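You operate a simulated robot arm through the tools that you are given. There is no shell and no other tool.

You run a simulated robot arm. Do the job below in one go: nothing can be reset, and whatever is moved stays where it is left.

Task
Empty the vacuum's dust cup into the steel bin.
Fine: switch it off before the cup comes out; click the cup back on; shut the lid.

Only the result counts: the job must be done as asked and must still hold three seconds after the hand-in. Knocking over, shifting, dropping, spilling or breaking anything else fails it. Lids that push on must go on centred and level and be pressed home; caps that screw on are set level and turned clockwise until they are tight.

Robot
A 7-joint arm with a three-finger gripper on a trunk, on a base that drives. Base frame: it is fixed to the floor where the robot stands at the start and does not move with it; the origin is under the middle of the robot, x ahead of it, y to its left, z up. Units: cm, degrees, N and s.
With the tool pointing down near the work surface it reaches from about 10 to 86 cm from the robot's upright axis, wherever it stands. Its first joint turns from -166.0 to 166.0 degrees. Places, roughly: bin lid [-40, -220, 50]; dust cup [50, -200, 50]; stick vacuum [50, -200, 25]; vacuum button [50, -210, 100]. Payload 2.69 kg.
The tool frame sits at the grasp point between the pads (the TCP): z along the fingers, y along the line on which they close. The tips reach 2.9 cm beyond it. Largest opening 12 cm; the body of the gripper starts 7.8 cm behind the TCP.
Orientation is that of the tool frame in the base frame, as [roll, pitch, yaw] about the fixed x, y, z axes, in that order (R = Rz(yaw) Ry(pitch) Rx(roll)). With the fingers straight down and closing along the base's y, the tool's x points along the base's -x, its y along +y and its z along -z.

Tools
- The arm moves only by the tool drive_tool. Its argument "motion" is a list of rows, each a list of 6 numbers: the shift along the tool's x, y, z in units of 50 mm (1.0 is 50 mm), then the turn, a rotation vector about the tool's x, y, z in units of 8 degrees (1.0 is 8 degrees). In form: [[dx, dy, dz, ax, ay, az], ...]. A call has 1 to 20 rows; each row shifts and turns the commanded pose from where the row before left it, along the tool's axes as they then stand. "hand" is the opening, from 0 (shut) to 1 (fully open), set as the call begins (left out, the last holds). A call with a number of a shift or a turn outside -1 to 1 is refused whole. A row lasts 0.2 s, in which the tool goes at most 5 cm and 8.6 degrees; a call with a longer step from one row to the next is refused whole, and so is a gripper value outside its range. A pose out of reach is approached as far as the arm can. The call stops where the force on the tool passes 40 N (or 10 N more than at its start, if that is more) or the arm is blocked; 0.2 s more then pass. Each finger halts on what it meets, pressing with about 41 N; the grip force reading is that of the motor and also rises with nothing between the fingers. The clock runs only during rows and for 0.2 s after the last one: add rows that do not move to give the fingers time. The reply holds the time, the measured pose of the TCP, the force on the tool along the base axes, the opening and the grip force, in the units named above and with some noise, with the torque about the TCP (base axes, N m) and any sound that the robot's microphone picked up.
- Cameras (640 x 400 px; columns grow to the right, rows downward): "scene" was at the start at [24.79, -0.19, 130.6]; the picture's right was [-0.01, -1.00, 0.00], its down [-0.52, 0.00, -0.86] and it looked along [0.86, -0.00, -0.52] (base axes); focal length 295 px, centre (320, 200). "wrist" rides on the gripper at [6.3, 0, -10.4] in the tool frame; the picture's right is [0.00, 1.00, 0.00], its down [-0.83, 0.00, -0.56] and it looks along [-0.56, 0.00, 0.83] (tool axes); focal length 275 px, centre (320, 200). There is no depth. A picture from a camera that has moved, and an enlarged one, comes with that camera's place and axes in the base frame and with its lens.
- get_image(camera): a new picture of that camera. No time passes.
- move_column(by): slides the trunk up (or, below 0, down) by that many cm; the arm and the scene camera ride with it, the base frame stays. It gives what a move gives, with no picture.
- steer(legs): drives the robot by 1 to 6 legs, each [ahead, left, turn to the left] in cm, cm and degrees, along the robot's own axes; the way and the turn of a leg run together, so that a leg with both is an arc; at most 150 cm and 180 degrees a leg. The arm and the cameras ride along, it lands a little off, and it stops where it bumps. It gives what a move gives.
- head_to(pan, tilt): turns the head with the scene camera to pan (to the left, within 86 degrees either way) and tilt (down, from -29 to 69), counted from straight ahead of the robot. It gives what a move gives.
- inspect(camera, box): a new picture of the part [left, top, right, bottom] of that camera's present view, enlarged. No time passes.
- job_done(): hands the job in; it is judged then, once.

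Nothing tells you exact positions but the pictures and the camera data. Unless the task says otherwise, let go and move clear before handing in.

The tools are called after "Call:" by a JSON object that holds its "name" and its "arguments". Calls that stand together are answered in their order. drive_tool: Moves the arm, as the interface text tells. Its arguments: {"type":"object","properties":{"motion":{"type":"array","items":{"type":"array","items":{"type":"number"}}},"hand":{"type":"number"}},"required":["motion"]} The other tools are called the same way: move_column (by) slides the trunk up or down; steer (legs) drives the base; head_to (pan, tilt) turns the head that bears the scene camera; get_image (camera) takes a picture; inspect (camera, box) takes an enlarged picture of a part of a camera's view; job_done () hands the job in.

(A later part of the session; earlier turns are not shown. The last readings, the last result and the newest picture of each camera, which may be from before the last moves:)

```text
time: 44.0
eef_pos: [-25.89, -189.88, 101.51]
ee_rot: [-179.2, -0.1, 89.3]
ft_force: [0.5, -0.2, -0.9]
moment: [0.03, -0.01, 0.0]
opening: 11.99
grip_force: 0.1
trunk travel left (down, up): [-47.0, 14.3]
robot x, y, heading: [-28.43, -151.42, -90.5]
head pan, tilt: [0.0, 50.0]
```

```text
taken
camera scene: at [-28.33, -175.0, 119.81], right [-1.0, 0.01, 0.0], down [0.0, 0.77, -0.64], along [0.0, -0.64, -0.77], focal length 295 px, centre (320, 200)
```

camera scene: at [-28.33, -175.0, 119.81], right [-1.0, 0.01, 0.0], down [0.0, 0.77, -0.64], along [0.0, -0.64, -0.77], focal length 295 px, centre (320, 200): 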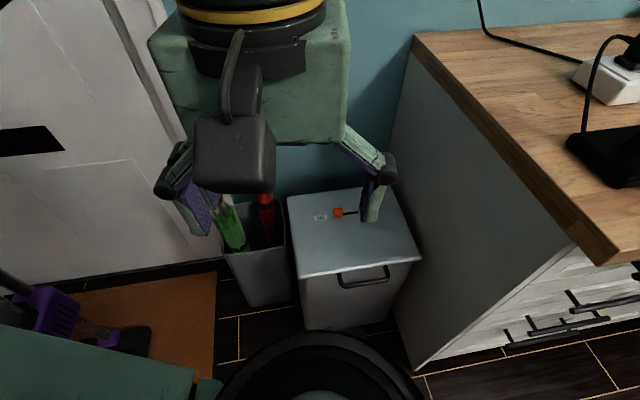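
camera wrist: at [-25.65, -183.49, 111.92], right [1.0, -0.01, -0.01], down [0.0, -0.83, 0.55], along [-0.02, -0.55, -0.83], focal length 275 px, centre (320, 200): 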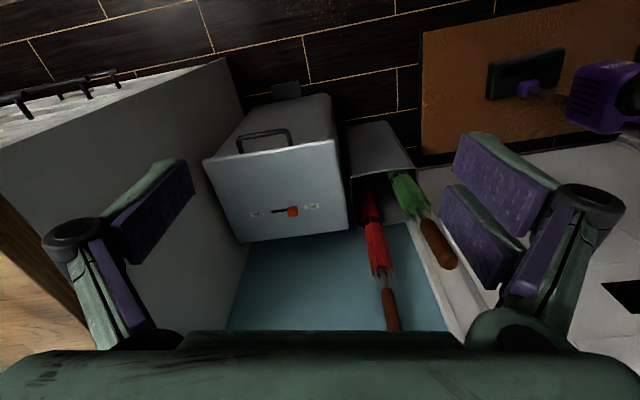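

Call:
{"name": "inspect", "arguments": {"camera": "wrist", "box": [190, 60, 370, 260]}}

Call:
{"name": "inspect", "arguments": {"camera": "scene", "box": [280, 170, 440, 340]}}

```text
2.00 times, centred on (280, 160) of wrist
camera zoom: at [-25.65, -183.49, 111.92], right [1.0, -0.01, -0.01], down [0.0, -0.83, 0.55], along [-0.02, -0.55, -0.83], focal length 551 px, centre (400, 280)
```

zoom: 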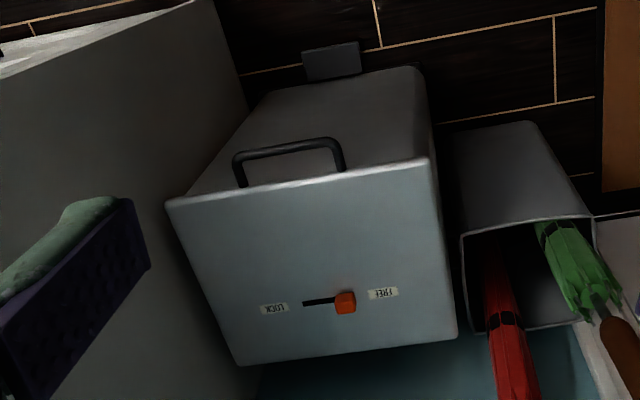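

```text
2.35 times, centred on (360, 255) of scene
camera zoom: at [-28.33, -175.0, 119.81], right [-1.0, 0.01, 0.0], down [0.0, 0.77, -0.64], along [0.0, -0.64, -0.77], focal length 694 px, centre (226, 71)
```

zoom: 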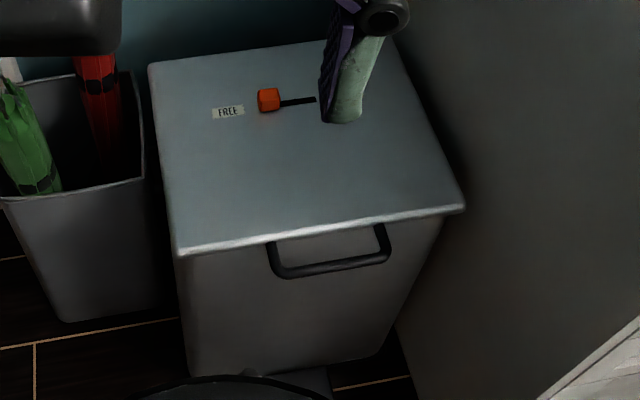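

The handle's bar is centred near [-40,-206.4,50], about 11 cm long and turned ~9°, 3 cm out from the lid edge. I'll line the gripper up to pinch the bar from above at 45°.

Call:
{"name": "drive_tool", "arguments": {"hand": 0.6, "motion": [[-0.17, -0.4, 0.8, 0, 0, 0], [-0.17, -0.4, 0.8, 0, 0, 0], [-0.17, -0.4, 0.8, 0, 0, 0], [-0.17, -0.4, 0.8, 0, 0, 0], [-0.17, -0.4, 0.8, 0, 0, 0], [-0.17, -0.4, 0.8, 0, 0, 0], [0, 0, 0, 0, 0, 1], [0, 0, 0, 0, 0, 1], [0, 0, 0, 0, 0, 1], [0, 0, 0, 0, 0, 1], [0, 0, 0, 0, 0, 1], [0, 0, 0, 0, 0, 1], [0, 0, 0, 0, 0, 1], [0, 0, 0, 0, 0, 1], [0, 0, 0, 0, 0, 1], [0, 0, 0, 0, 0, 1]]}}

Call:
{"name": "get_image", "arguments": {"camera": "wrist"}}

Call:
{"name": "get_image", "arguments": {"camera": "scene"}}

```text
time: 47.4
eef_pos: [-38.78, -196.08, 78.49]
ee_rot: [-179.7, 0.6, 9.1]
ft_force: [0.2, 1.1, -0.1]
moment: [-0.02, 0.01, -0.01]
opening: 7.2
grip_force: 0.1
out of reach, approached as far as the arm can: row 5, 6
trunk travel left (down, up): [-47.0, 14.3]
robot x, y, heading: [-28.32, -151.67, -90.3]
head pan, tilt: [0.0, 50.0]
```

```text
taken
camera wrist: at [-32.46, -195.11, 89.01], right [0.16, -0.99, 0.0], down [-0.81, -0.14, 0.57], along [-0.56, -0.09, -0.82], focal length 275 px, centre (320, 200)
```

wrist: 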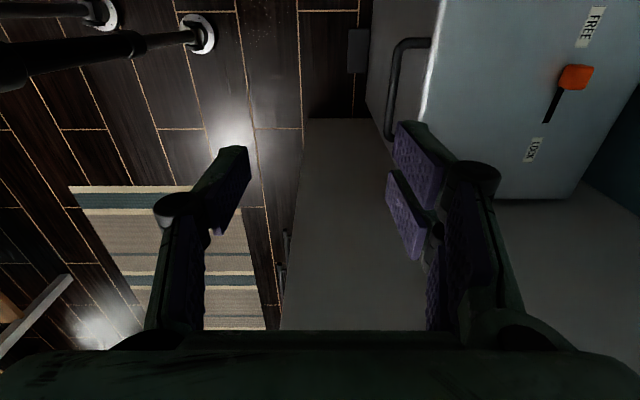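

```text
taken
camera scene: at [-28.33, -174.98, 119.81], right [-1.0, 0.01, 0.0], down [0.0, 0.77, -0.64], along [0.0, -0.64, -0.77], focal length 295 px, centre (320, 200)
```

scene: 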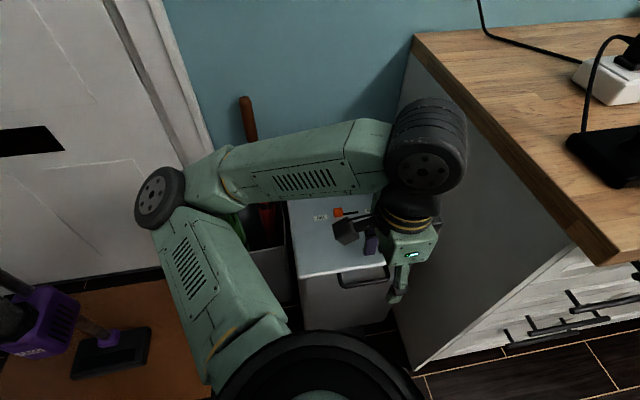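

The elbow swings out toward the umbrellas here, which is risky. I lift and retract, then re-station further right and angled toward the bin.

Call:
{"name": "drive_tool", "arguments": {"motion": [[0, -0.2, -0.9, 0, 0, 0], [0, -0.2, -0.9, 0, 0, 0], [0, -0.4, -0.9, 0, 0, 0], [0, -0.4, -0.9, 0, 0, 0], [0, -0.4, -0.6, 0, 0, 0], [0, -0.4, 0, 0, 0, 0]]}}

Call:
{"name": "steer", "arguments": {"legs": [[-10, 0, 0], [0, -22, 0], [0, 0, 13]]}}

Call:
{"name": "get_image", "arguments": {"camera": "scene"}}

Call:
{"name": "get_image", "arguments": {"camera": "wrist"}}

```text
time: 48.8
eef_pos: [-40.18, -186.12, 99.68]
ee_rot: [-179.8, 0.7, 9.3]
ft_force: [-0.4, -0.7, -0.3]
moment: [0.0, 0.01, -0.01]
opening: 7.19
grip_force: 0.1
trunk travel left (down, up): [-47.0, 14.3]
robot x, y, heading: [-28.33, -151.49, -90.3]
head pan, tilt: [0.0, 50.0]
```

```text
time: 52.7
eef_pos: [-53.89, -177.73, 99.65]
ee_rot: [-179.7, 0.8, 22.1]
ft_force: [-0.6, 0.6, 0.2]
moment: [-0.03, -0.01, 0.02]
opening: 7.18
grip_force: 0.0
trunk travel left (down, up): [-47.0, 14.3]
robot x, y, heading: [-50.2, -141.15, -77.6]
head pan, tilt: [0.0, 50.0]
```

```text
taken
camera scene: at [-44.78, -164.22, 119.81], right [-0.98, -0.22, 0.0], down [-0.17, 0.75, -0.64], along [0.14, -0.63, -0.77], focal length 295 px, centre (320, 200)
```

scene: 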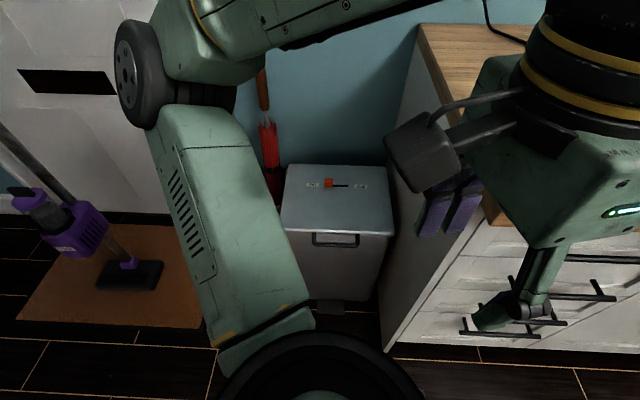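

```text
taken
camera wrist: at [-47.89, -175.34, 110.07], right [0.38, -0.92, 0.0], down [-0.76, -0.32, 0.57], along [-0.53, -0.21, -0.82], focal length 275 px, centre (320, 200)
```

wrist: 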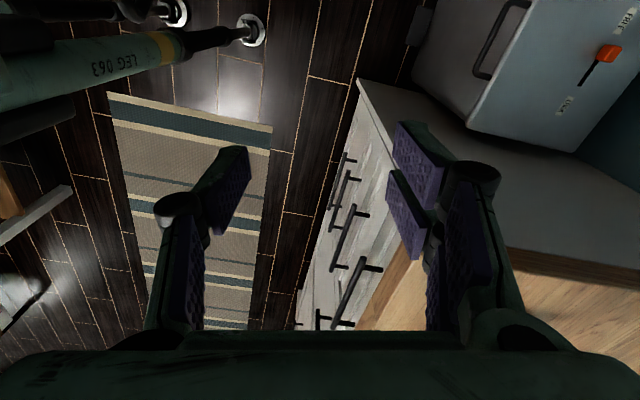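

Call:
{"name": "drive_tool", "arguments": {"motion": [[0, 0, 0, 0, 0, 0.8], [0, 0, 0, 0, 0, 0.8], [0.92, 0.15, 0, 0, 0, 0], [0.92, 0.15, 0, 0, 0, 0], [0.92, 0.15, 0, 0, 0, 0], [-0.1, 0.62, 0.57, 0, 0, 0], [-0.1, 0.62, 0.57, 0, 0, 0], [-0.1, 0.62, 0.57, 0, 0, 0], [-0.1, 0.62, 0.57, 0, 0, 0], [-0.1, 0.62, 0.57, 0, 0, 0], [-0.1, 0.62, 0.57, 0, 0, 0], [-0.1, 0.62, 0.57, 0, 0, 0]]}}

Call:
{"name": "get_image", "arguments": {"camera": "scene"}}

Call:
{"name": "get_image", "arguments": {"camera": "wrist"}}

```text
time: 55.3
eef_pos: [-51.51, -192.93, 77.92]
ee_rot: [-180.0, 0.6, 9.5]
ft_force: [-0.2, 0.4, 0.7]
moment: [-0.01, 0.0, -0.01]
opening: 7.22
grip_force: 0.1
out of reach, approached as far as the arm can: row 4, 5, 7, 8, 9, 10, 11, 12
trunk travel left (down, up): [-47.0, 14.3]
robot x, y, heading: [-49.73, -141.45, -77.2]
head pan, tilt: [0.0, 50.0]
```

```text
taken
camera scene: at [-44.79, -164.23, 119.82], right [-0.98, -0.22, 0.0], down [-0.17, 0.75, -0.64], along [0.14, -0.63, -0.77], focal length 295 px, centre (320, 200)
```

scene: 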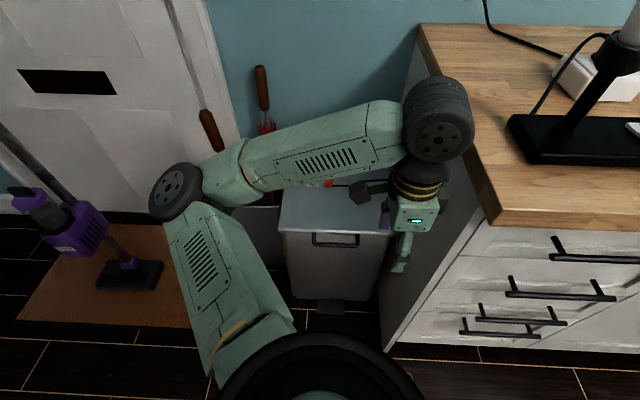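

```text
taken
camera wrist: at [-45.19, -191.89, 88.22], right [0.17, -0.99, 0.0], down [-0.81, -0.14, 0.57], along [-0.56, -0.1, -0.82], focal length 275 px, centre (320, 200)
```

wrist: 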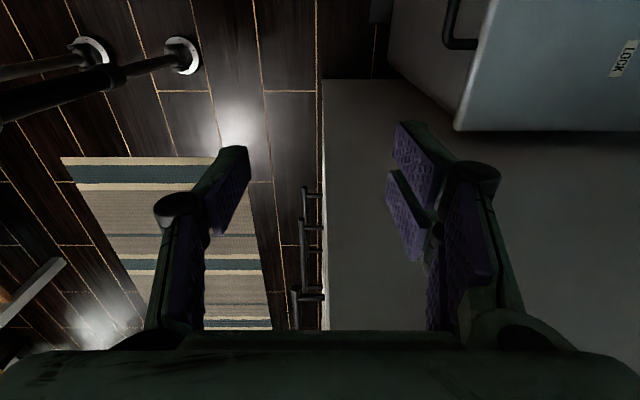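

The joint limits are blocking with this wrist turn, so I lift again and turn the gripper the other way round.

Call:
{"name": "drive_tool", "arguments": {"motion": [[0, -0.1, -0.95, 0, 0, 0], [0, -0.1, -0.95, 0, 0, 0], [0, -0.5, -0.8, 0, 0, 0], [0, -0.5, -0.8, 0, 0, 0], [0, -0.7, -0.3, 0, 0, 0], [0, -0.7, 0, 0, 0, 0], [0, 0, 0, 0, 0, 0]]}}

Call:
{"name": "drive_tool", "arguments": {"motion": [[0.2, 0, 0, 0, 0, -1], [0.2, 0, 0, 0, 0, -1], [0.2, 0, 0, 0, 0, -1], [0.2, 0, 0, 0, 0, -1], [0, 0, 0, 0, 0, -1], [0, 0, 0, 0, 0, -1], [0, 0, 0, 0, 0, -1], [0, 0, 0, 0, 0, -1], [0, 0, 0, 0, 0, -1], [0, 0, 0, 0, 0, -1], [0, 0, 0, 0, 0, -1], [0, 0, 0, 0, 0, -1], [0, 0, 0, 0, 0, -1], [0, 0, 0, 0, 0, -1], [0, 0, 0, 0, 0, -1], [0, 0, 0, 0, 0, -1], [0, 0, 0, 0, 0, -1], [0, 0, 0, 0, 0, -1], [0, 0, 0, 0, 0, -1], [0, 0, 0, 0, 0, -1]]}}

Call:
{"name": "get_image", "arguments": {"camera": "scene"}}

Call:
{"name": "get_image", "arguments": {"camera": "wrist"}}

```text
time: 56.9
eef_pos: [-53.31, -180.03, 96.8]
ee_rot: [-179.9, 0.8, 9.4]
ft_force: [0.2, -0.6, 0.3]
moment: [-0.03, -0.01, 0.03]
opening: 7.19
grip_force: 0.0
trunk travel left (down, up): [-47.0, 14.3]
robot x, y, heading: [-50.1, -141.53, -77.3]
head pan, tilt: [0.0, 50.0]
```

```text
time: 61.1
eef_pos: [-49.83, -178.62, 96.75]
ee_rot: [-179.7, -0.9, 169.5]
ft_force: [0.5, -0.1, 0.4]
moment: [-0.02, -0.01, 0.01]
opening: 7.21
grip_force: 0.0
trunk travel left (down, up): [-47.0, 14.3]
robot x, y, heading: [-49.96, -141.77, -78.0]
head pan, tilt: [0.0, 50.0]
```

```text
taken
camera scene: at [-44.79, -164.22, 119.81], right [-0.98, -0.22, 0.0], down [-0.17, 0.75, -0.64], along [0.14, -0.63, -0.77], focal length 295 px, centre (320, 200)
```

scene: 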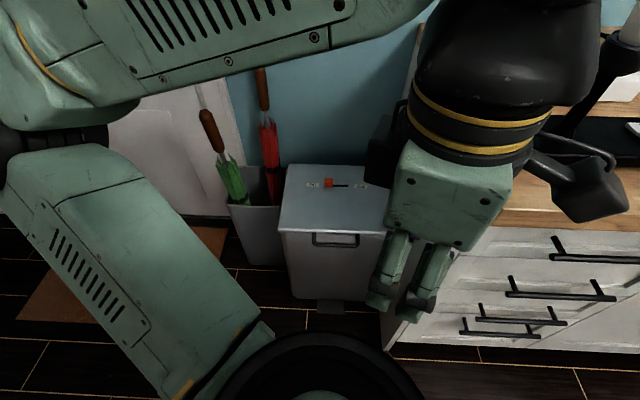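

```text
taken
camera wrist: at [-55.83, -177.53, 107.26], right [0.18, 0.98, 0.0], down [0.83, -0.15, 0.54], along [0.54, -0.1, -0.84], focal length 275 px, centre (320, 200)
```

wrist: 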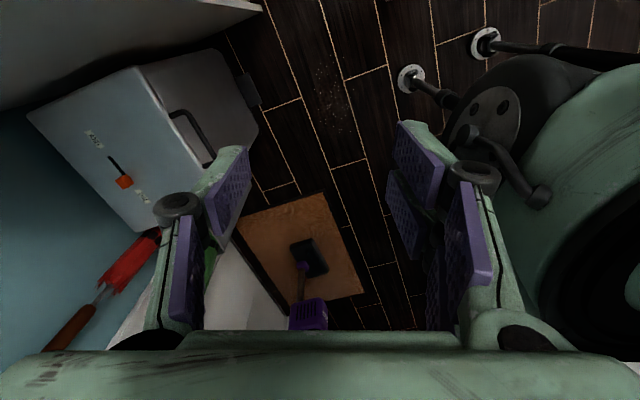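

Call:
{"name": "drive_tool", "arguments": {"motion": [[0, 0, 0, 0, 0, -0.83], [0, 0, 0, 0, 0, -0.83], [0, 0, 0, 0, 0, -0.83], [-0.66, -0.1, 0, 0, 0, 0], [-0.66, -0.1, 0, 0, 0, 0], [-0.66, -0.1, 0, 0, 0, 0], [0.115, -0.7, 0.57, 0, 0, 0], [0.115, -0.7, 0.57, 0, 0, 0], [0.115, -0.7, 0.57, 0, 0, 0], [0.115, -0.7, 0.57, 0, 0, 0], [0.115, -0.7, 0.57, 0, 0, 0], [0.115, -0.7, 0.57, 0, 0, 0]]}}

Call:
{"name": "get_image", "arguments": {"camera": "scene"}}

Call:
{"name": "get_image", "arguments": {"camera": "wrist"}}

```text
time: 63.7
eef_pos: [-39.95, -200.07, 79.62]
ee_rot: [179.8, -0.8, -170.7]
ft_force: [0.1, -0.3, 0.7]
moment: [0.01, -0.04, -0.03]
opening: 7.18
grip_force: 0.1
trunk travel left (down, up): [-47.0, 14.3]
robot x, y, heading: [-50.39, -141.43, -77.3]
head pan, tilt: [0.0, 50.0]
```

```text
taken
camera scene: at [-44.79, -164.23, 119.81], right [-0.98, -0.22, 0.0], down [-0.17, 0.75, -0.64], along [0.14, -0.63, -0.77], focal length 295 px, centre (320, 200)
```

scene: 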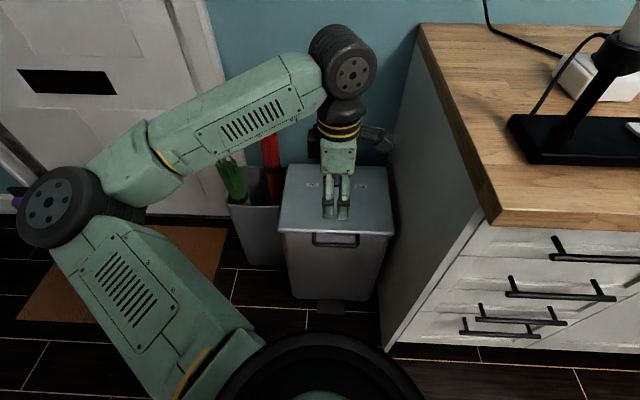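

```text
taken
camera wrist: at [-46.06, -201.09, 90.11], right [-0.17, 0.99, 0.0], down [0.83, 0.14, 0.54], along [0.54, 0.09, -0.84], focal length 275 px, centre (320, 200)
```

wrist: 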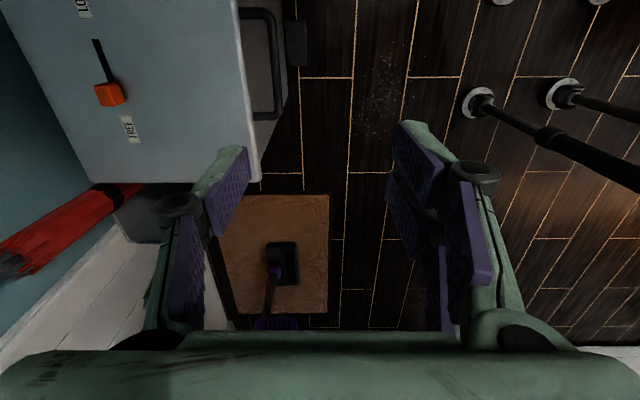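

This wrist turn works and the elbow stays clear. I descend above the handle with a narrower opening and re-measure it.

Call:
{"name": "drive_tool", "arguments": {"hand": 0.32, "motion": [[0.05, -0.3, 0.6, 0, 0, 0], [0.05, -0.3, 0.6, 0, 0, 0], [0, 0, 0.6, 0, 0, 0], [0, 0, 0.6, 0, 0, 0], [0, 0, 0.4, 0, 0, 0], [0, 0, 0, 0, 0, 0]]}}

Call:
{"name": "get_image", "arguments": {"camera": "scene"}}

Call:
{"name": "get_image", "arguments": {"camera": "wrist"}}

```text
time: 65.1
eef_pos: [-40.31, -202.82, 65.48]
ee_rot: [179.9, -0.7, -170.7]
ft_force: [0.1, 0.0, -0.4]
moment: [0.02, -0.03, -0.01]
opening: 3.83
grip_force: 0.0
trunk travel left (down, up): [-47.0, 14.3]
robot x, y, heading: [-50.25, -141.33, -77.7]
head pan, tilt: [0.0, 50.0]
```

```text
taken
camera scene: at [-44.79, -164.23, 119.81], right [-0.98, -0.22, 0.0], down [-0.17, 0.75, -0.64], along [0.14, -0.63, -0.77], focal length 295 px, centre (320, 200)
```

scene: 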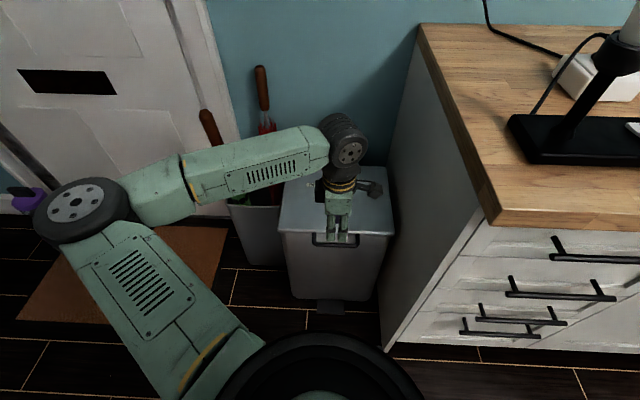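

```text
taken
camera wrist: at [-46.34, -203.9, 75.94], right [-0.17, 0.99, 0.0], down [0.83, 0.14, 0.54], along [0.54, 0.09, -0.84], focal length 275 px, centre (320, 200)
```

wrist: 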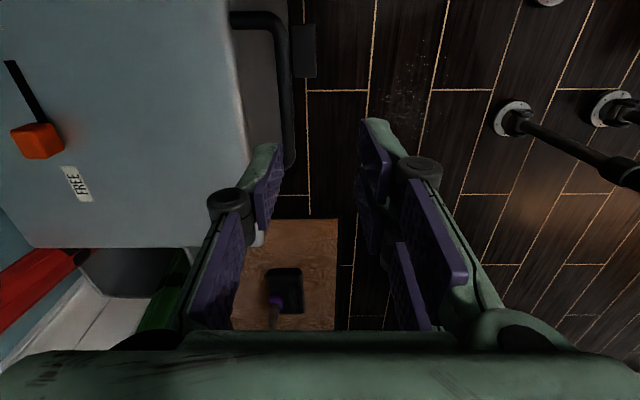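

Call:
{"name": "drive_tool", "arguments": {"motion": [[0.14, -0.61, 0, 0, 0, 0], [0, 0, 0.7, 0, 0, 0], [0, 0, 0.7, 0, 0, 0], [0, 0, 0.6, 0, 0, 0], [0, 0, 0, 0, 0, 0]]}}

Call:
{"name": "get_image", "arguments": {"camera": "wrist"}}

Call:
{"name": "inspect", "arguments": {"camera": "scene", "box": [260, 160, 420, 280]}}

```text
time: 66.3
eef_pos: [-40.67, -205.93, 55.26]
ee_rot: [179.9, -0.9, -170.7]
ft_force: [-0.3, -0.3, -0.7]
moment: [-0.02, 0.0, 0.0]
opening: 3.82
grip_force: 0.0
trunk travel left (down, up): [-47.0, 14.3]
robot x, y, heading: [-50.18, -141.55, -77.5]
head pan, tilt: [0.0, 50.0]
```

```text
taken
camera wrist: at [-46.7, -206.95, 65.86], right [-0.17, 0.99, 0.0], down [0.83, 0.14, 0.54], along [0.54, 0.09, -0.84], focal length 275 px, centre (320, 200)
```

wrist: 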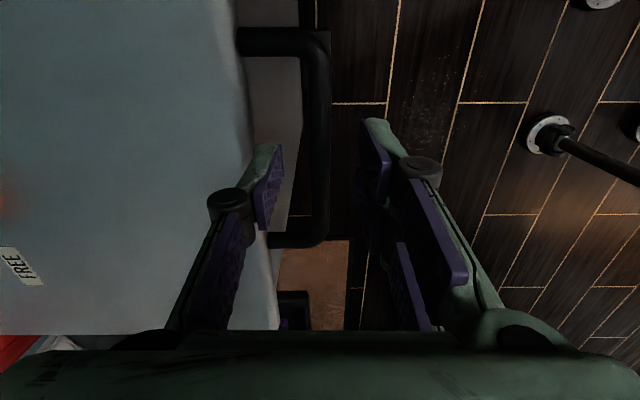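

```text
3.33 times, centred on (340, 220) of scene
camera zoom: at [-44.79, -164.23, 119.81], right [-0.98, -0.22, 0.0], down [-0.17, 0.75, -0.64], along [0.14, -0.63, -0.77], focal length 983 px, centre (253, 133)
```

zoom: 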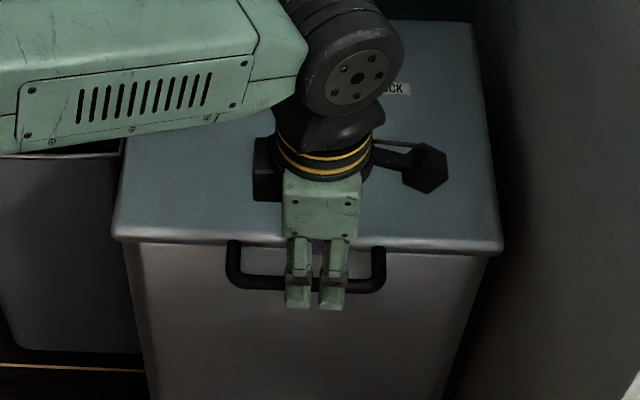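

Call:
{"name": "drive_tool", "arguments": {"motion": [[0, 0, 0.4, 0, 0, 0], [0, 0, 0.35, 0, 0, 0], [0, 0, 0, 0, 0, 0]]}}

Call:
{"name": "drive_tool", "arguments": {"hand": 0, "motion": [[0, 0, 0, 0, 0, 0], [0, 0, 0, 0, 0, 0], [0, 0, 0, 0, 0, 0], [0, 0, 0, 0, 0, 0]]}}

Call:
{"name": "get_image", "arguments": {"camera": "wrist"}}

```text
time: 67.1
eef_pos: [-40.63, -205.93, 51.63]
ee_rot: [179.9, -0.8, -170.7]
ft_force: [-0.5, 3.6, 2.3]
moment: [-0.1, 0.0, 0.03]
opening: 3.63
grip_force: 0.1
trunk travel left (down, up): [-47.0, 14.3]
robot x, y, heading: [-49.85, -141.23, -77.5]
head pan, tilt: [0.0, 50.0]
```

```text
time: 68.1
eef_pos: [-40.7, -206.02, 51.73]
ee_rot: [179.7, -0.8, -170.7]
ft_force: [1.4, 8.3, 0.5]
moment: [0.08, -0.13, -0.11]
opening: 1.06
grip_force: 38.1
trunk travel left (down, up): [-47.0, 14.3]
robot x, y, heading: [-50.18, -141.27, -77.7]
head pan, tilt: [0.0, 50.0]
```

```text
taken
camera wrist: at [-46.72, -207.04, 62.23], right [-0.17, 0.99, 0.0], down [0.83, 0.14, 0.54], along [0.54, 0.09, -0.84], focal length 275 px, centre (320, 200)
```

wrist: 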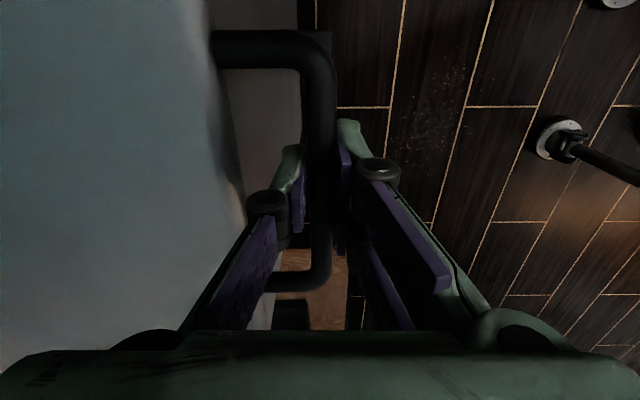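

The bar is gripped (1.06 cm between the pads). I lift along the hinge arc, first a few degrees to see how it goes.

Call:
{"name": "drive_tool", "arguments": {"motion": [[0, -0.02, -0.25, 0, 0, 0], [0, -0.01, -0.25, 0, 0, 0], [0, -0.04, -0.25, 0, 0, 0], [0, -0.03, -0.25, 0, 0, 0], [0, -0.05, -0.25, 0, 0, 0], [0, -0.06, -0.25, 0, 0, 0]]}}

Call:
{"name": "get_image", "arguments": {"camera": "scene"}}

```text
time: 69.5
eef_pos: [-40.48, -207.11, 59.34]
ee_rot: [179.9, -0.9, -170.8]
ft_force: [-6.4, 4.6, 0.5]
moment: [-0.03, 0.3, -0.03]
opening: 1.05
grip_force: 38.2
trunk travel left (down, up): [-47.0, 14.3]
robot x, y, heading: [-49.89, -141.24, -77.3]
head pan, tilt: [0.0, 50.0]
```

```text
taken
camera scene: at [-44.81, -164.23, 119.81], right [-0.98, -0.22, 0.0], down [-0.17, 0.75, -0.64], along [0.14, -0.63, -0.77], focal length 295 px, centre (320, 200)
```

scene: 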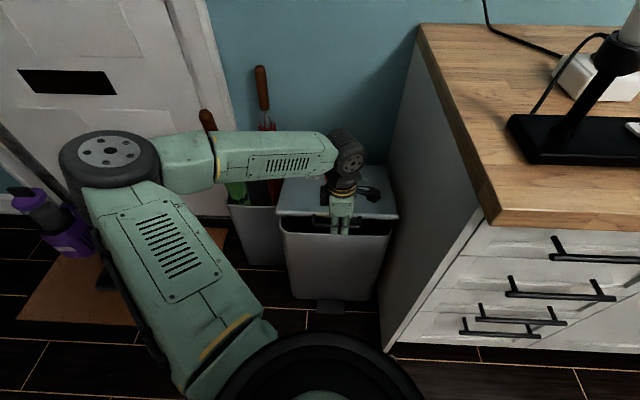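

Call:
{"name": "drive_tool", "arguments": {"motion": [[0.01, -0.07, -0.24, 0, 0, 0], [0.01, -0.08, -0.24, 0, 0, 0], [0.01, -0.09, -0.235, 0, 0, 0], [0.01, -0.1, -0.235, 0, 0, 0], [0.01, -0.115, -0.225, 0, 0, 0], [0.01, -0.12, -0.225, 0, 0, 0]]}}

Call:
{"name": "get_image", "arguments": {"camera": "scene"}}

```text
time: 70.9
eef_pos: [-39.92, -209.88, 66.2]
ee_rot: [179.9, -0.7, -170.5]
ft_force: [7.7, -6.8, -0.4]
moment: [-0.03, 0.12, -0.16]
opening: 1.06
grip_force: 37.7
trunk travel left (down, up): [-47.0, 14.3]
robot x, y, heading: [-50.1, -141.01, -77.6]
head pan, tilt: [0.0, 50.0]
```

```text
taken
camera scene: at [-44.73, -164.3, 119.79], right [-0.98, -0.22, 0.0], down [-0.17, 0.75, -0.64], along [0.14, -0.63, -0.77], focal length 295 px, centre (320, 200)
```

scene: 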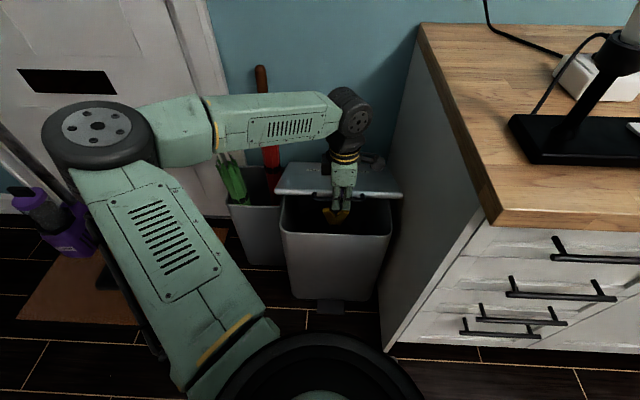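

Call:
{"name": "drive_tool", "arguments": {"motion": [[0, -0.16, -0.21, 0, 0, 0], [0, -0.16, -0.21, 0, 0, 0], [0, -0.16, -0.2, 0, 0, 0], [0, -0.16, -0.2, 0, 0, 0], [0, -0.17, -0.185, 0, 0, 0], [0, -0.175, -0.185, 0, 0, 0], [0, -0.19, -0.17, 0, 0, 0], [0, -0.19, -0.17, 0, 0, 0]]}}

Call:
{"name": "get_image", "arguments": {"camera": "scene"}}

```text
time: 72.7
eef_pos: [-38.97, -216.72, 73.92]
ee_rot: [-180.0, -0.9, -170.7]
ft_force: [9.0, 16.8, 12.6]
moment: [0.14, 0.23, 0.21]
opening: 1.09
grip_force: 38.1
trunk travel left (down, up): [-47.0, 14.3]
robot x, y, heading: [-50.16, -141.67, -77.4]
head pan, tilt: [0.0, 50.0]
```

```text
taken
camera scene: at [-44.76, -164.06, 119.86], right [-0.98, -0.22, 0.0], down [-0.17, 0.75, -0.64], along [0.14, -0.63, -0.77], focal length 295 px, centre (320, 200)
```

scene: 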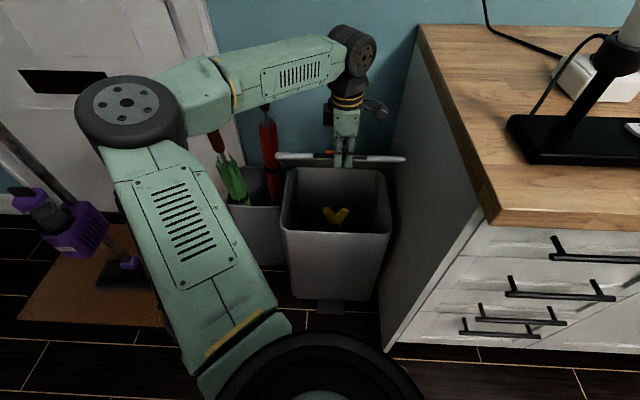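

Call:
{"name": "drive_tool", "arguments": {"motion": [[0, -0.16, -0.19, 0, 0, 0], [0, -0.18, -0.17, 0, 0, 0], [0, -0.2, -0.14, 0, 0, 0], [0, -0.21, -0.135, 0, 0, 0]]}}

Call:
{"name": "inspect", "arguments": {"camera": "scene", "box": [260, 60, 420, 240]}}

Call:
{"name": "get_image", "arguments": {"camera": "wrist"}}

```text
time: 73.7
eef_pos: [-38.36, -220.4, 77.25]
ee_rot: [-180.0, -0.8, -170.6]
ft_force: [6.2, 8.1, 7.9]
moment: [0.12, -0.11, 0.26]
opening: 1.06
grip_force: 38.0
trunk travel left (down, up): [-47.0, 14.3]
robot x, y, heading: [-49.87, -141.32, -77.5]
head pan, tilt: [0.0, 50.0]
```

```text
2.22 times, centred on (340, 150) of scene
camera zoom: at [-44.77, -164.13, 119.83], right [-0.98, -0.22, 0.0], down [-0.17, 0.75, -0.64], along [0.14, -0.63, -0.77], focal length 656 px, centre (276, 311)
```

zoom: 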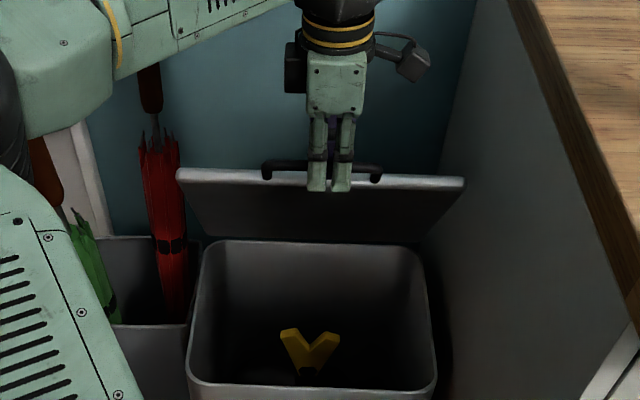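

```text
taken
camera wrist: at [-44.31, -221.42, 87.68], right [-0.17, 0.99, 0.0], down [0.83, 0.14, 0.54], along [0.54, 0.09, -0.84], focal length 275 px, centre (320, 200)
```

wrist: 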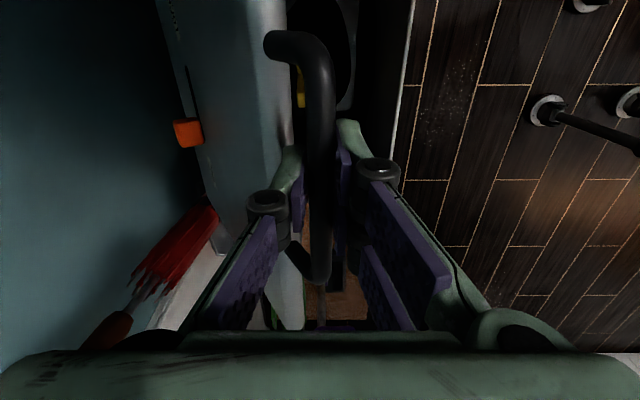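

Call:
{"name": "drive_tool", "arguments": {"motion": [[0, -0.22, -0.12, 0, 0, 0], [0, -0.225, -0.11, 0, 0, 0], [0, -0.23, -0.1, 0, 0, 0], [0, -0.235, -0.085, 0, 0, 0]]}}

Call:
{"name": "drive_tool", "arguments": {"motion": [[0, -0.24, -0.075, 0, 0, 0], [0, -0.24, -0.065, 0, 0, 0], [0, -0.245, -0.055, 0, 0, 0]]}}

Call:
{"name": "get_image", "arguments": {"camera": "scene"}}

Call:
{"name": "get_image", "arguments": {"camera": "wrist"}}

```text
time: 74.7
eef_pos: [-37.47, -224.7, 79.38]
ee_rot: [-179.9, -0.7, -170.8]
ft_force: [4.5, 8.0, 13.8]
moment: [0.2, -0.33, 0.47]
opening: 1.07
grip_force: 37.2
trunk travel left (down, up): [-47.0, 14.3]
robot x, y, heading: [-49.7, -141.65, -77.3]
head pan, tilt: [0.0, 50.0]
```

```text
time: 75.5
eef_pos: [-36.94, -228.18, 80.47]
ee_rot: [-179.8, -0.7, -170.6]
ft_force: [5.2, 9.5, 25.9]
moment: [0.09, 0.02, 0.54]
opening: 1.05
grip_force: 37.4
trunk travel left (down, up): [-47.0, 14.3]
robot x, y, heading: [-50.08, -141.23, -77.2]
head pan, tilt: [0.0, 50.0]
```

```text
taken
camera scene: at [-44.78, -163.95, 119.9], right [-0.98, -0.22, 0.0], down [-0.17, 0.75, -0.65], along [0.14, -0.63, -0.76], focal length 295 px, centre (320, 200)
```

scene: 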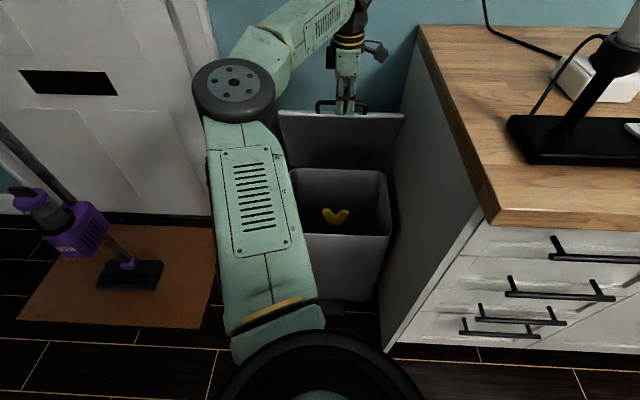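

```text
taken
camera wrist: at [-42.96, -229.3, 91.03], right [-0.17, 0.99, 0.0], down [0.83, 0.14, 0.54], along [0.54, 0.09, -0.84], focal length 275 px, centre (320, 200)
```

wrist: 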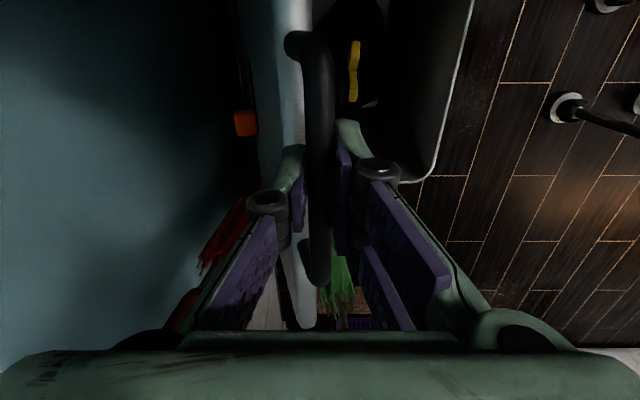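

Call:
{"name": "drive_tool", "arguments": {"motion": [[0, 0, -0.08, 0, 0, 0], [0, -0.28, -0.06, 0, 0, 0], [0, -0.28, -0.05, 0, 0, 0]]}}

Call:
{"name": "drive_tool", "arguments": {"motion": [[0, -0.31, -0.04, 0, 0, 0], [0, -0.31, -0.02, 0, 0, 0]]}}

Call:
{"name": "get_image", "arguments": {"camera": "scene"}}

Call:
{"name": "get_image", "arguments": {"camera": "wrist"}}

```text
time: 76.3
eef_pos: [-36.47, -231.29, 81.07]
ee_rot: [179.8, -0.7, -170.8]
ft_force: [3.6, 1.6, 5.3]
moment: [0.11, -0.25, 0.68]
opening: 1.06
grip_force: 37.8
trunk travel left (down, up): [-47.0, 14.3]
robot x, y, heading: [-49.84, -141.57, -77.8]
head pan, tilt: [0.0, 50.0]
```

```text
time: 76.9
eef_pos: [-35.95, -233.46, 81.46]
ee_rot: [-179.9, -0.6, -170.8]
ft_force: [3.6, 1.9, 10.3]
moment: [-0.03, -0.04, 0.63]
opening: 1.06
grip_force: 38.2
out of reach, approached as far as the arm can: row 2
trunk travel left (down, up): [-47.0, 14.3]
robot x, y, heading: [-50.08, -141.32, -77.5]
head pan, tilt: [0.0, 50.0]
```

```text
taken
camera scene: at [-44.77, -164.13, 119.84], right [-0.98, -0.22, 0.0], down [-0.17, 0.75, -0.64], along [0.14, -0.63, -0.77], focal length 295 px, centre (320, 200)
```

scene: 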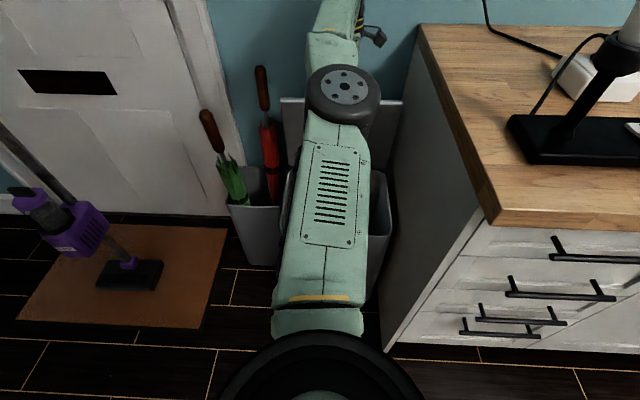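

```text
taken
camera wrist: at [-42.08, -234.46, 91.89], right [-0.16, 0.99, 0.0], down [0.83, 0.14, 0.55], along [0.54, 0.09, -0.84], focal length 275 px, centre (320, 200)
```

wrist: 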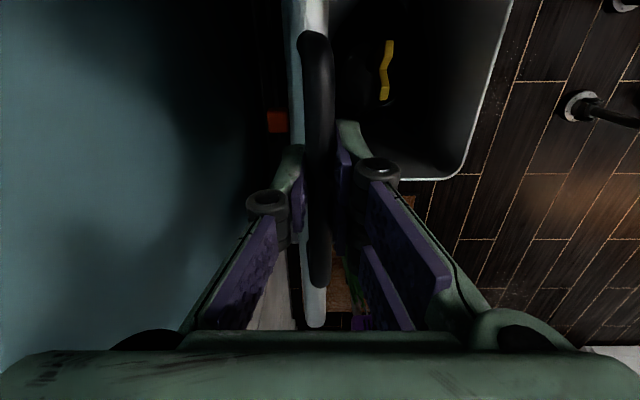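

The lid is at about 86° and the arm is at full reach. I drive forward a few centimetres to carry it past vertical.

Call:
{"name": "steer", "arguments": {"legs": [[2.5, 0, 0]]}}

Call:
{"name": "get_image", "arguments": {"camera": "wrist"}}

```text
time: 77.7
eef_pos: [-35.62, -235.87, 81.34]
ee_rot: [-179.7, -0.7, -170.8]
ft_force: [-0.8, -1.1, 16.6]
moment: [-0.01, -0.4, 0.69]
opening: 1.07
grip_force: 37.9
trunk travel left (down, up): [-47.0, 14.3]
robot x, y, heading: [-49.72, -143.49, -77.6]
head pan, tilt: [0.0, 50.0]
```

```text
taken
camera wrist: at [-41.65, -236.84, 91.99], right [-0.16, 0.99, 0.0], down [0.83, 0.14, 0.54], along [0.54, 0.09, -0.84], focal length 275 px, centre (320, 200)
```

wrist: 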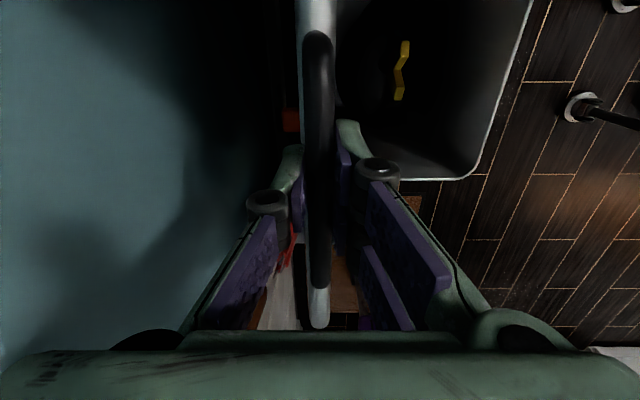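

Call:
{"name": "steer", "arguments": {"legs": [[3, 0, 0]]}}

Call:
{"name": "get_image", "arguments": {"camera": "wrist"}}

```text
time: 78.5
eef_pos: [-35.02, -238.78, 81.24]
ee_rot: [-179.9, -0.9, -170.8]
ft_force: [-6.1, -3.4, 3.0]
moment: [-0.11, 0.06, 0.77]
opening: 1.03
grip_force: 37.9
trunk travel left (down, up): [-47.0, 14.3]
robot x, y, heading: [-48.94, -146.61, -77.5]
head pan, tilt: [0.0, 50.0]
```

```text
taken
camera wrist: at [-41.13, -239.77, 91.85], right [-0.16, 0.99, 0.0], down [0.83, 0.14, 0.54], along [0.54, 0.09, -0.84], focal length 275 px, centre (320, 200)
```

wrist: 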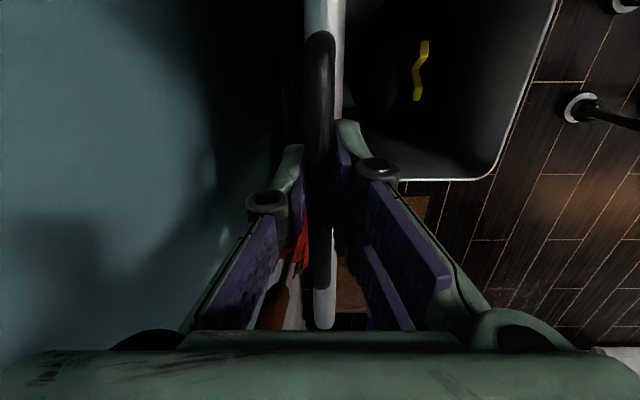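

Call:
{"name": "drive_tool", "arguments": {"hand": 0.3, "motion": [[0, 0, 0, 0, 0, 0], [0, 0, 0, 0, 0, 0], [0, 0, 0, 0, 0, 0], [0, 0, 0, 0, 0, 0]]}}

Call:
{"name": "get_image", "arguments": {"camera": "wrist"}}

```text
time: 79.5
eef_pos: [-35.08, -238.77, 81.28]
ee_rot: [-179.9, -0.9, -170.9]
ft_force: [-0.1, 0.0, -0.3]
moment: [0.01, -0.02, -0.03]
opening: 3.61
grip_force: 0.0
trunk travel left (down, up): [-47.0, 14.3]
robot x, y, heading: [-48.84, -146.45, -77.6]
head pan, tilt: [0.0, 50.0]
```

```text
taken
camera wrist: at [-41.1, -239.77, 91.84], right [-0.16, 0.99, 0.0], down [0.83, 0.14, 0.54], along [0.54, 0.09, -0.84], focal length 275 px, centre (320, 200)
```

wrist: 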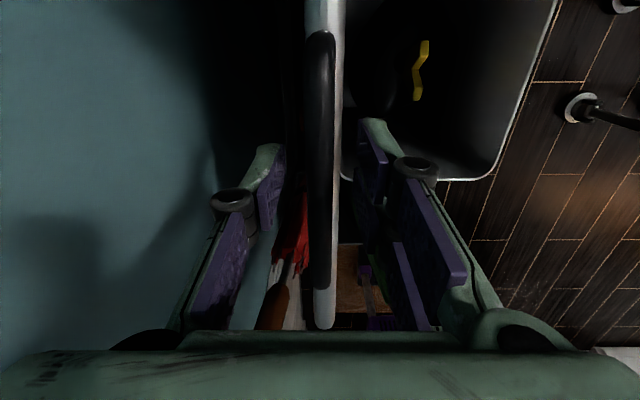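

The lid holds by itself. I raise the hand clear with the trunk and check.

Call:
{"name": "move_column", "arguments": {"by": 12}}

Call:
{"name": "get_image", "arguments": {"camera": "wrist"}}

Call:
{"name": "get_image", "arguments": {"camera": "scene"}}

```text
time: 81.0
eef_pos: [-35.1, -238.92, 93.18]
ee_rot: [-179.8, -0.9, -170.9]
ft_force: [0.0, 0.0, 1.3]
moment: [-0.01, 0.0, 0.01]
opening: 3.61
grip_force: 0.0
trunk travel left (down, up): [-59.0, 2.3]
robot x, y, heading: [-48.97, -146.82, -77.3]
head pan, tilt: [0.0, 50.0]
```

```text
taken
camera wrist: at [-41.1, -239.79, 103.82], right [-0.16, 0.99, 0.0], down [0.83, 0.14, 0.54], along [0.54, 0.09, -0.84], focal length 275 px, centre (320, 200)
```

wrist: 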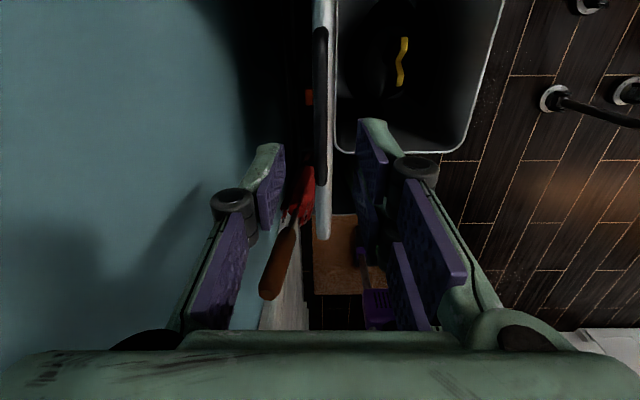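

```text
taken
camera scene: at [-43.65, -169.48, 131.8], right [-0.98, -0.22, 0.0], down [-0.17, 0.75, -0.64], along [0.14, -0.63, -0.77], focal length 295 px, centre (320, 200)
```

scene: 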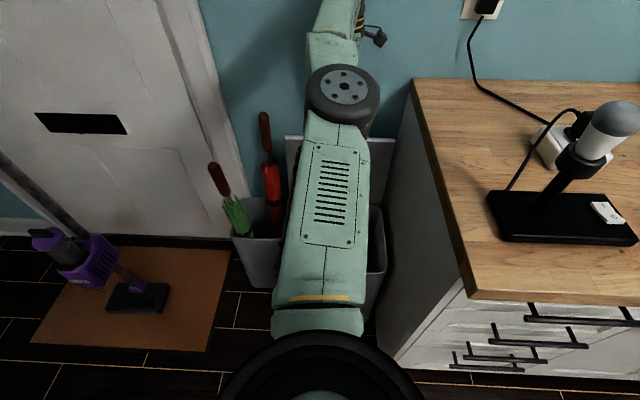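

Call:
{"name": "drive_tool", "arguments": {"motion": [[0, 0.8, 0, 0, 0, 0], [0, 0.9, 0, 0, 0, 0], [0, 0.9, 0, 0, 0, 0], [0, 0.9, 0, 0, 0, 0], [0, 0.9, 0, 0, 0, 0], [0, 0.9, 0, 0, 0, 0], [0, 0.9, 0, 0, 0, 0], [0, 0.9, 0, 0, 0, 0], [0, 0.9, 0, 0, 0, 0], [0, 0.9, 0, 0, 0, 0], [0, 0.9, 0, 0, 0, 0]]}}

Call:
{"name": "drive_tool", "arguments": {"motion": [[0, 0, 0, 0, 0, 1], [0, 0, 0, 0, 0, 1], [0, 0, 0, 0, 0, 1], [0, 0, 0, 0, 0, 1], [0, 0, 0, 0, 0, 1], [0, 0, 0, 0, 0, 1], [0, 0, 0, 0, 0, 1], [0, 0, 0, 0, 0, 1], [0, 0, 0, 0, 0, 1], [0, 0, 0, 0, 0, 1], [0, 0, 0, 0, 0, 0.85]]}}

Call:
{"name": "get_image", "arguments": {"camera": "scene"}}

```text
time: 83.4
eef_pos: [-42.9, -190.89, 93.76]
ee_rot: [-180.0, -0.9, -171.0]
ft_force: [-0.4, 0.2, -0.6]
moment: [0.03, 0.0, -0.01]
opening: 3.6
grip_force: 0.1
out of reach, approached as far as the arm can: row 11
trunk travel left (down, up): [-59.0, 2.3]
robot x, y, heading: [-49.19, -146.65, -77.5]
head pan, tilt: [0.0, 50.0]
```

```text
time: 85.8
eef_pos: [-42.85, -191.15, 93.65]
ee_rot: [-179.1, 0.1, 102.2]
ft_force: [-0.4, -0.2, 0.7]
moment: [0.01, 0.01, 0.02]
opening: 3.61
grip_force: 0.1
trunk travel left (down, up): [-59.0, 2.3]
robot x, y, heading: [-49.29, -146.54, -77.5]
head pan, tilt: [0.0, 50.0]
```

```text
taken
camera scene: at [-43.65, -169.46, 131.81], right [-0.98, -0.22, 0.0], down [-0.17, 0.75, -0.64], along [0.14, -0.63, -0.77], focal length 295 px, centre (320, 200)
```

scene: 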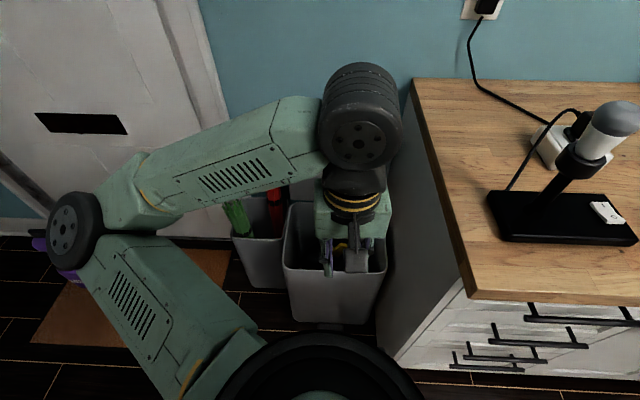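

The lid is past vertical and stays. Now I go back to the vacuum, facing its front squarely, to take the cup by its sides.

Call:
{"name": "steer", "arguments": {"legs": [[0, 75, 0], [6, 0, 5.5]]}}

Call:
{"name": "head_to", "arguments": {"pan": 0, "tilt": 48}}

Call:
{"name": "get_image", "arguments": {"camera": "scene"}}

Call:
{"name": "get_image", "arguments": {"camera": "wrist"}}

```text
time: 92.6
eef_pos: [36.0, -179.67, 93.66]
ee_rot: [-179.1, 0.1, 108.6]
ft_force: [0.3, -0.8, 0.7]
moment: [-0.04, -0.02, 0.0]
opening: 3.6
grip_force: 0.1
trunk travel left (down, up): [-59.0, 2.3]
robot x, y, heading: [25.13, -135.98, -71.3]
head pan, tilt: [0.0, 50.0]
```

```text
time: 93.2
eef_pos: [36.06, -179.68, 93.64]
ee_rot: [-179.2, 0.1, 108.5]
ft_force: [-0.3, 0.1, 0.1]
moment: [-0.01, 0.01, -0.01]
opening: 3.59
grip_force: 0.2
trunk travel left (down, up): [-59.0, 2.3]
robot x, y, heading: [25.31, -136.01, -71.3]
head pan, tilt: [0.0, 48.0]
```

```text
taken
camera scene: at [32.83, -158.38, 132.08], right [-0.95, -0.32, 0.0], down [-0.24, 0.7, -0.67], along [0.21, -0.63, -0.74], focal length 295 px, centre (320, 200)
```

scene: 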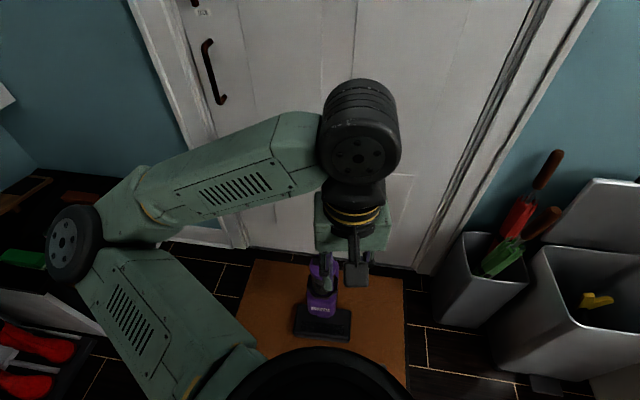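

```text
taken
camera wrist: at [34.12, -173.66, 104.19], right [0.95, 0.32, -0.02], down [0.28, -0.78, 0.56], along [0.17, -0.53, -0.83], focal length 275 px, centre (320, 200)
```

wrist: 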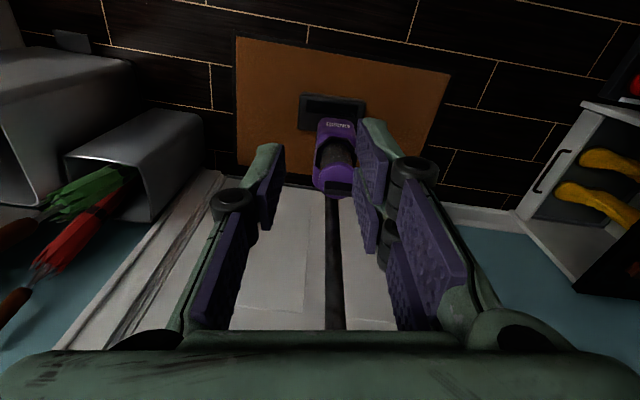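

Call:
{"name": "steer", "arguments": {"legs": [[-16, 0, 0]]}}

Call:
{"name": "move_column", "arguments": {"by": -28}}

Call:
{"name": "drive_tool", "arguments": {"hand": 1, "motion": [[-0.85, 0, 0, 0, 0, 0], [-0.85, 0, 0, 0, 0, 0], [-0.85, 0, 0, 0, 0, 0], [-0.85, 0, 0, 0, 0, 0], [-0.85, 0, 0, 0, 0, 0], [0, 0, 0, 0, 0, 0]]}}

Call:
{"name": "get_image", "arguments": {"camera": "scene"}}

Call:
{"name": "get_image", "arguments": {"camera": "wrist"}}

```text
time: 94.6
eef_pos: [30.74, -164.51, 93.79]
ee_rot: [-179.1, 0.1, 108.5]
ft_force: [-0.3, 0.0, 0.4]
moment: [-0.02, -0.02, 0.0]
opening: 3.6
grip_force: 0.1
trunk travel left (down, up): [-59.0, 2.3]
robot x, y, heading: [20.26, -120.79, -71.5]
head pan, tilt: [0.0, 48.0]
```

```text
time: 97.5
eef_pos: [30.92, -164.57, 65.62]
ee_rot: [-179.1, 0.1, 108.4]
ft_force: [-1.0, 0.3, 0.3]
moment: [-0.01, -0.01, 0.03]
opening: 3.61
grip_force: 0.0
trunk travel left (down, up): [-31.0, 30.3]
robot x, y, heading: [20.42, -120.59, -71.2]
head pan, tilt: [0.0, 48.0]
```

```text
time: 98.9
eef_pos: [37.74, -184.79, 65.67]
ee_rot: [-179.2, 0.1, 108.5]
ft_force: [-0.2, -0.4, 0.4]
moment: [0.0, 0.03, -0.01]
opening: 12.0
grip_force: 0.0
trunk travel left (down, up): [-31.0, 30.3]
robot x, y, heading: [19.74, -121.11, -71.4]
head pan, tilt: [0.0, 48.0]
```

```text
taken
camera scene: at [27.66, -143.2, 104.08], right [-0.95, -0.32, 0.0], down [-0.24, 0.7, -0.67], along [0.21, -0.63, -0.74], focal length 295 px, centre (320, 200)
```

scene: 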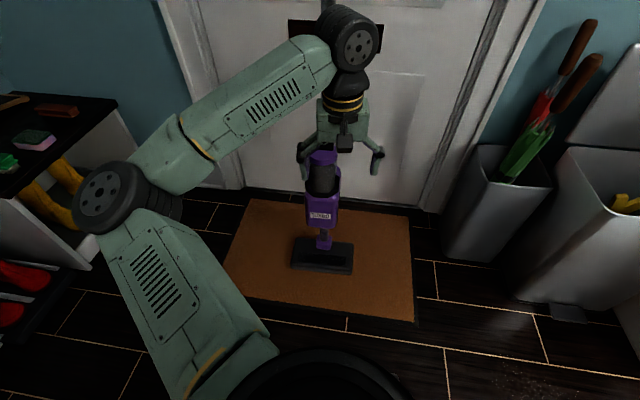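

```text
taken
camera wrist: at [35.7, -178.79, 76.15], right [0.95, 0.32, -0.02], down [0.27, -0.78, 0.56], along [0.17, -0.53, -0.83], focal length 275 px, centre (320, 200)
```

wrist: 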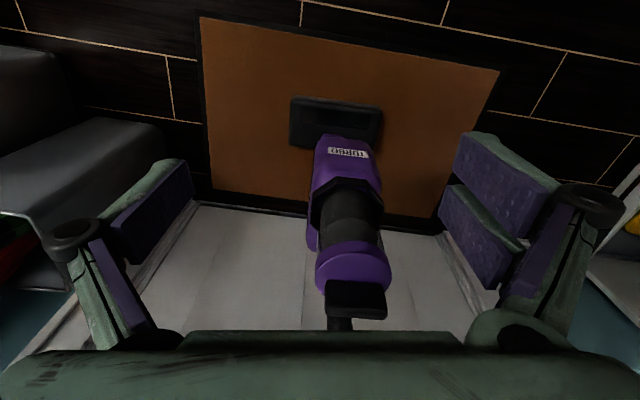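

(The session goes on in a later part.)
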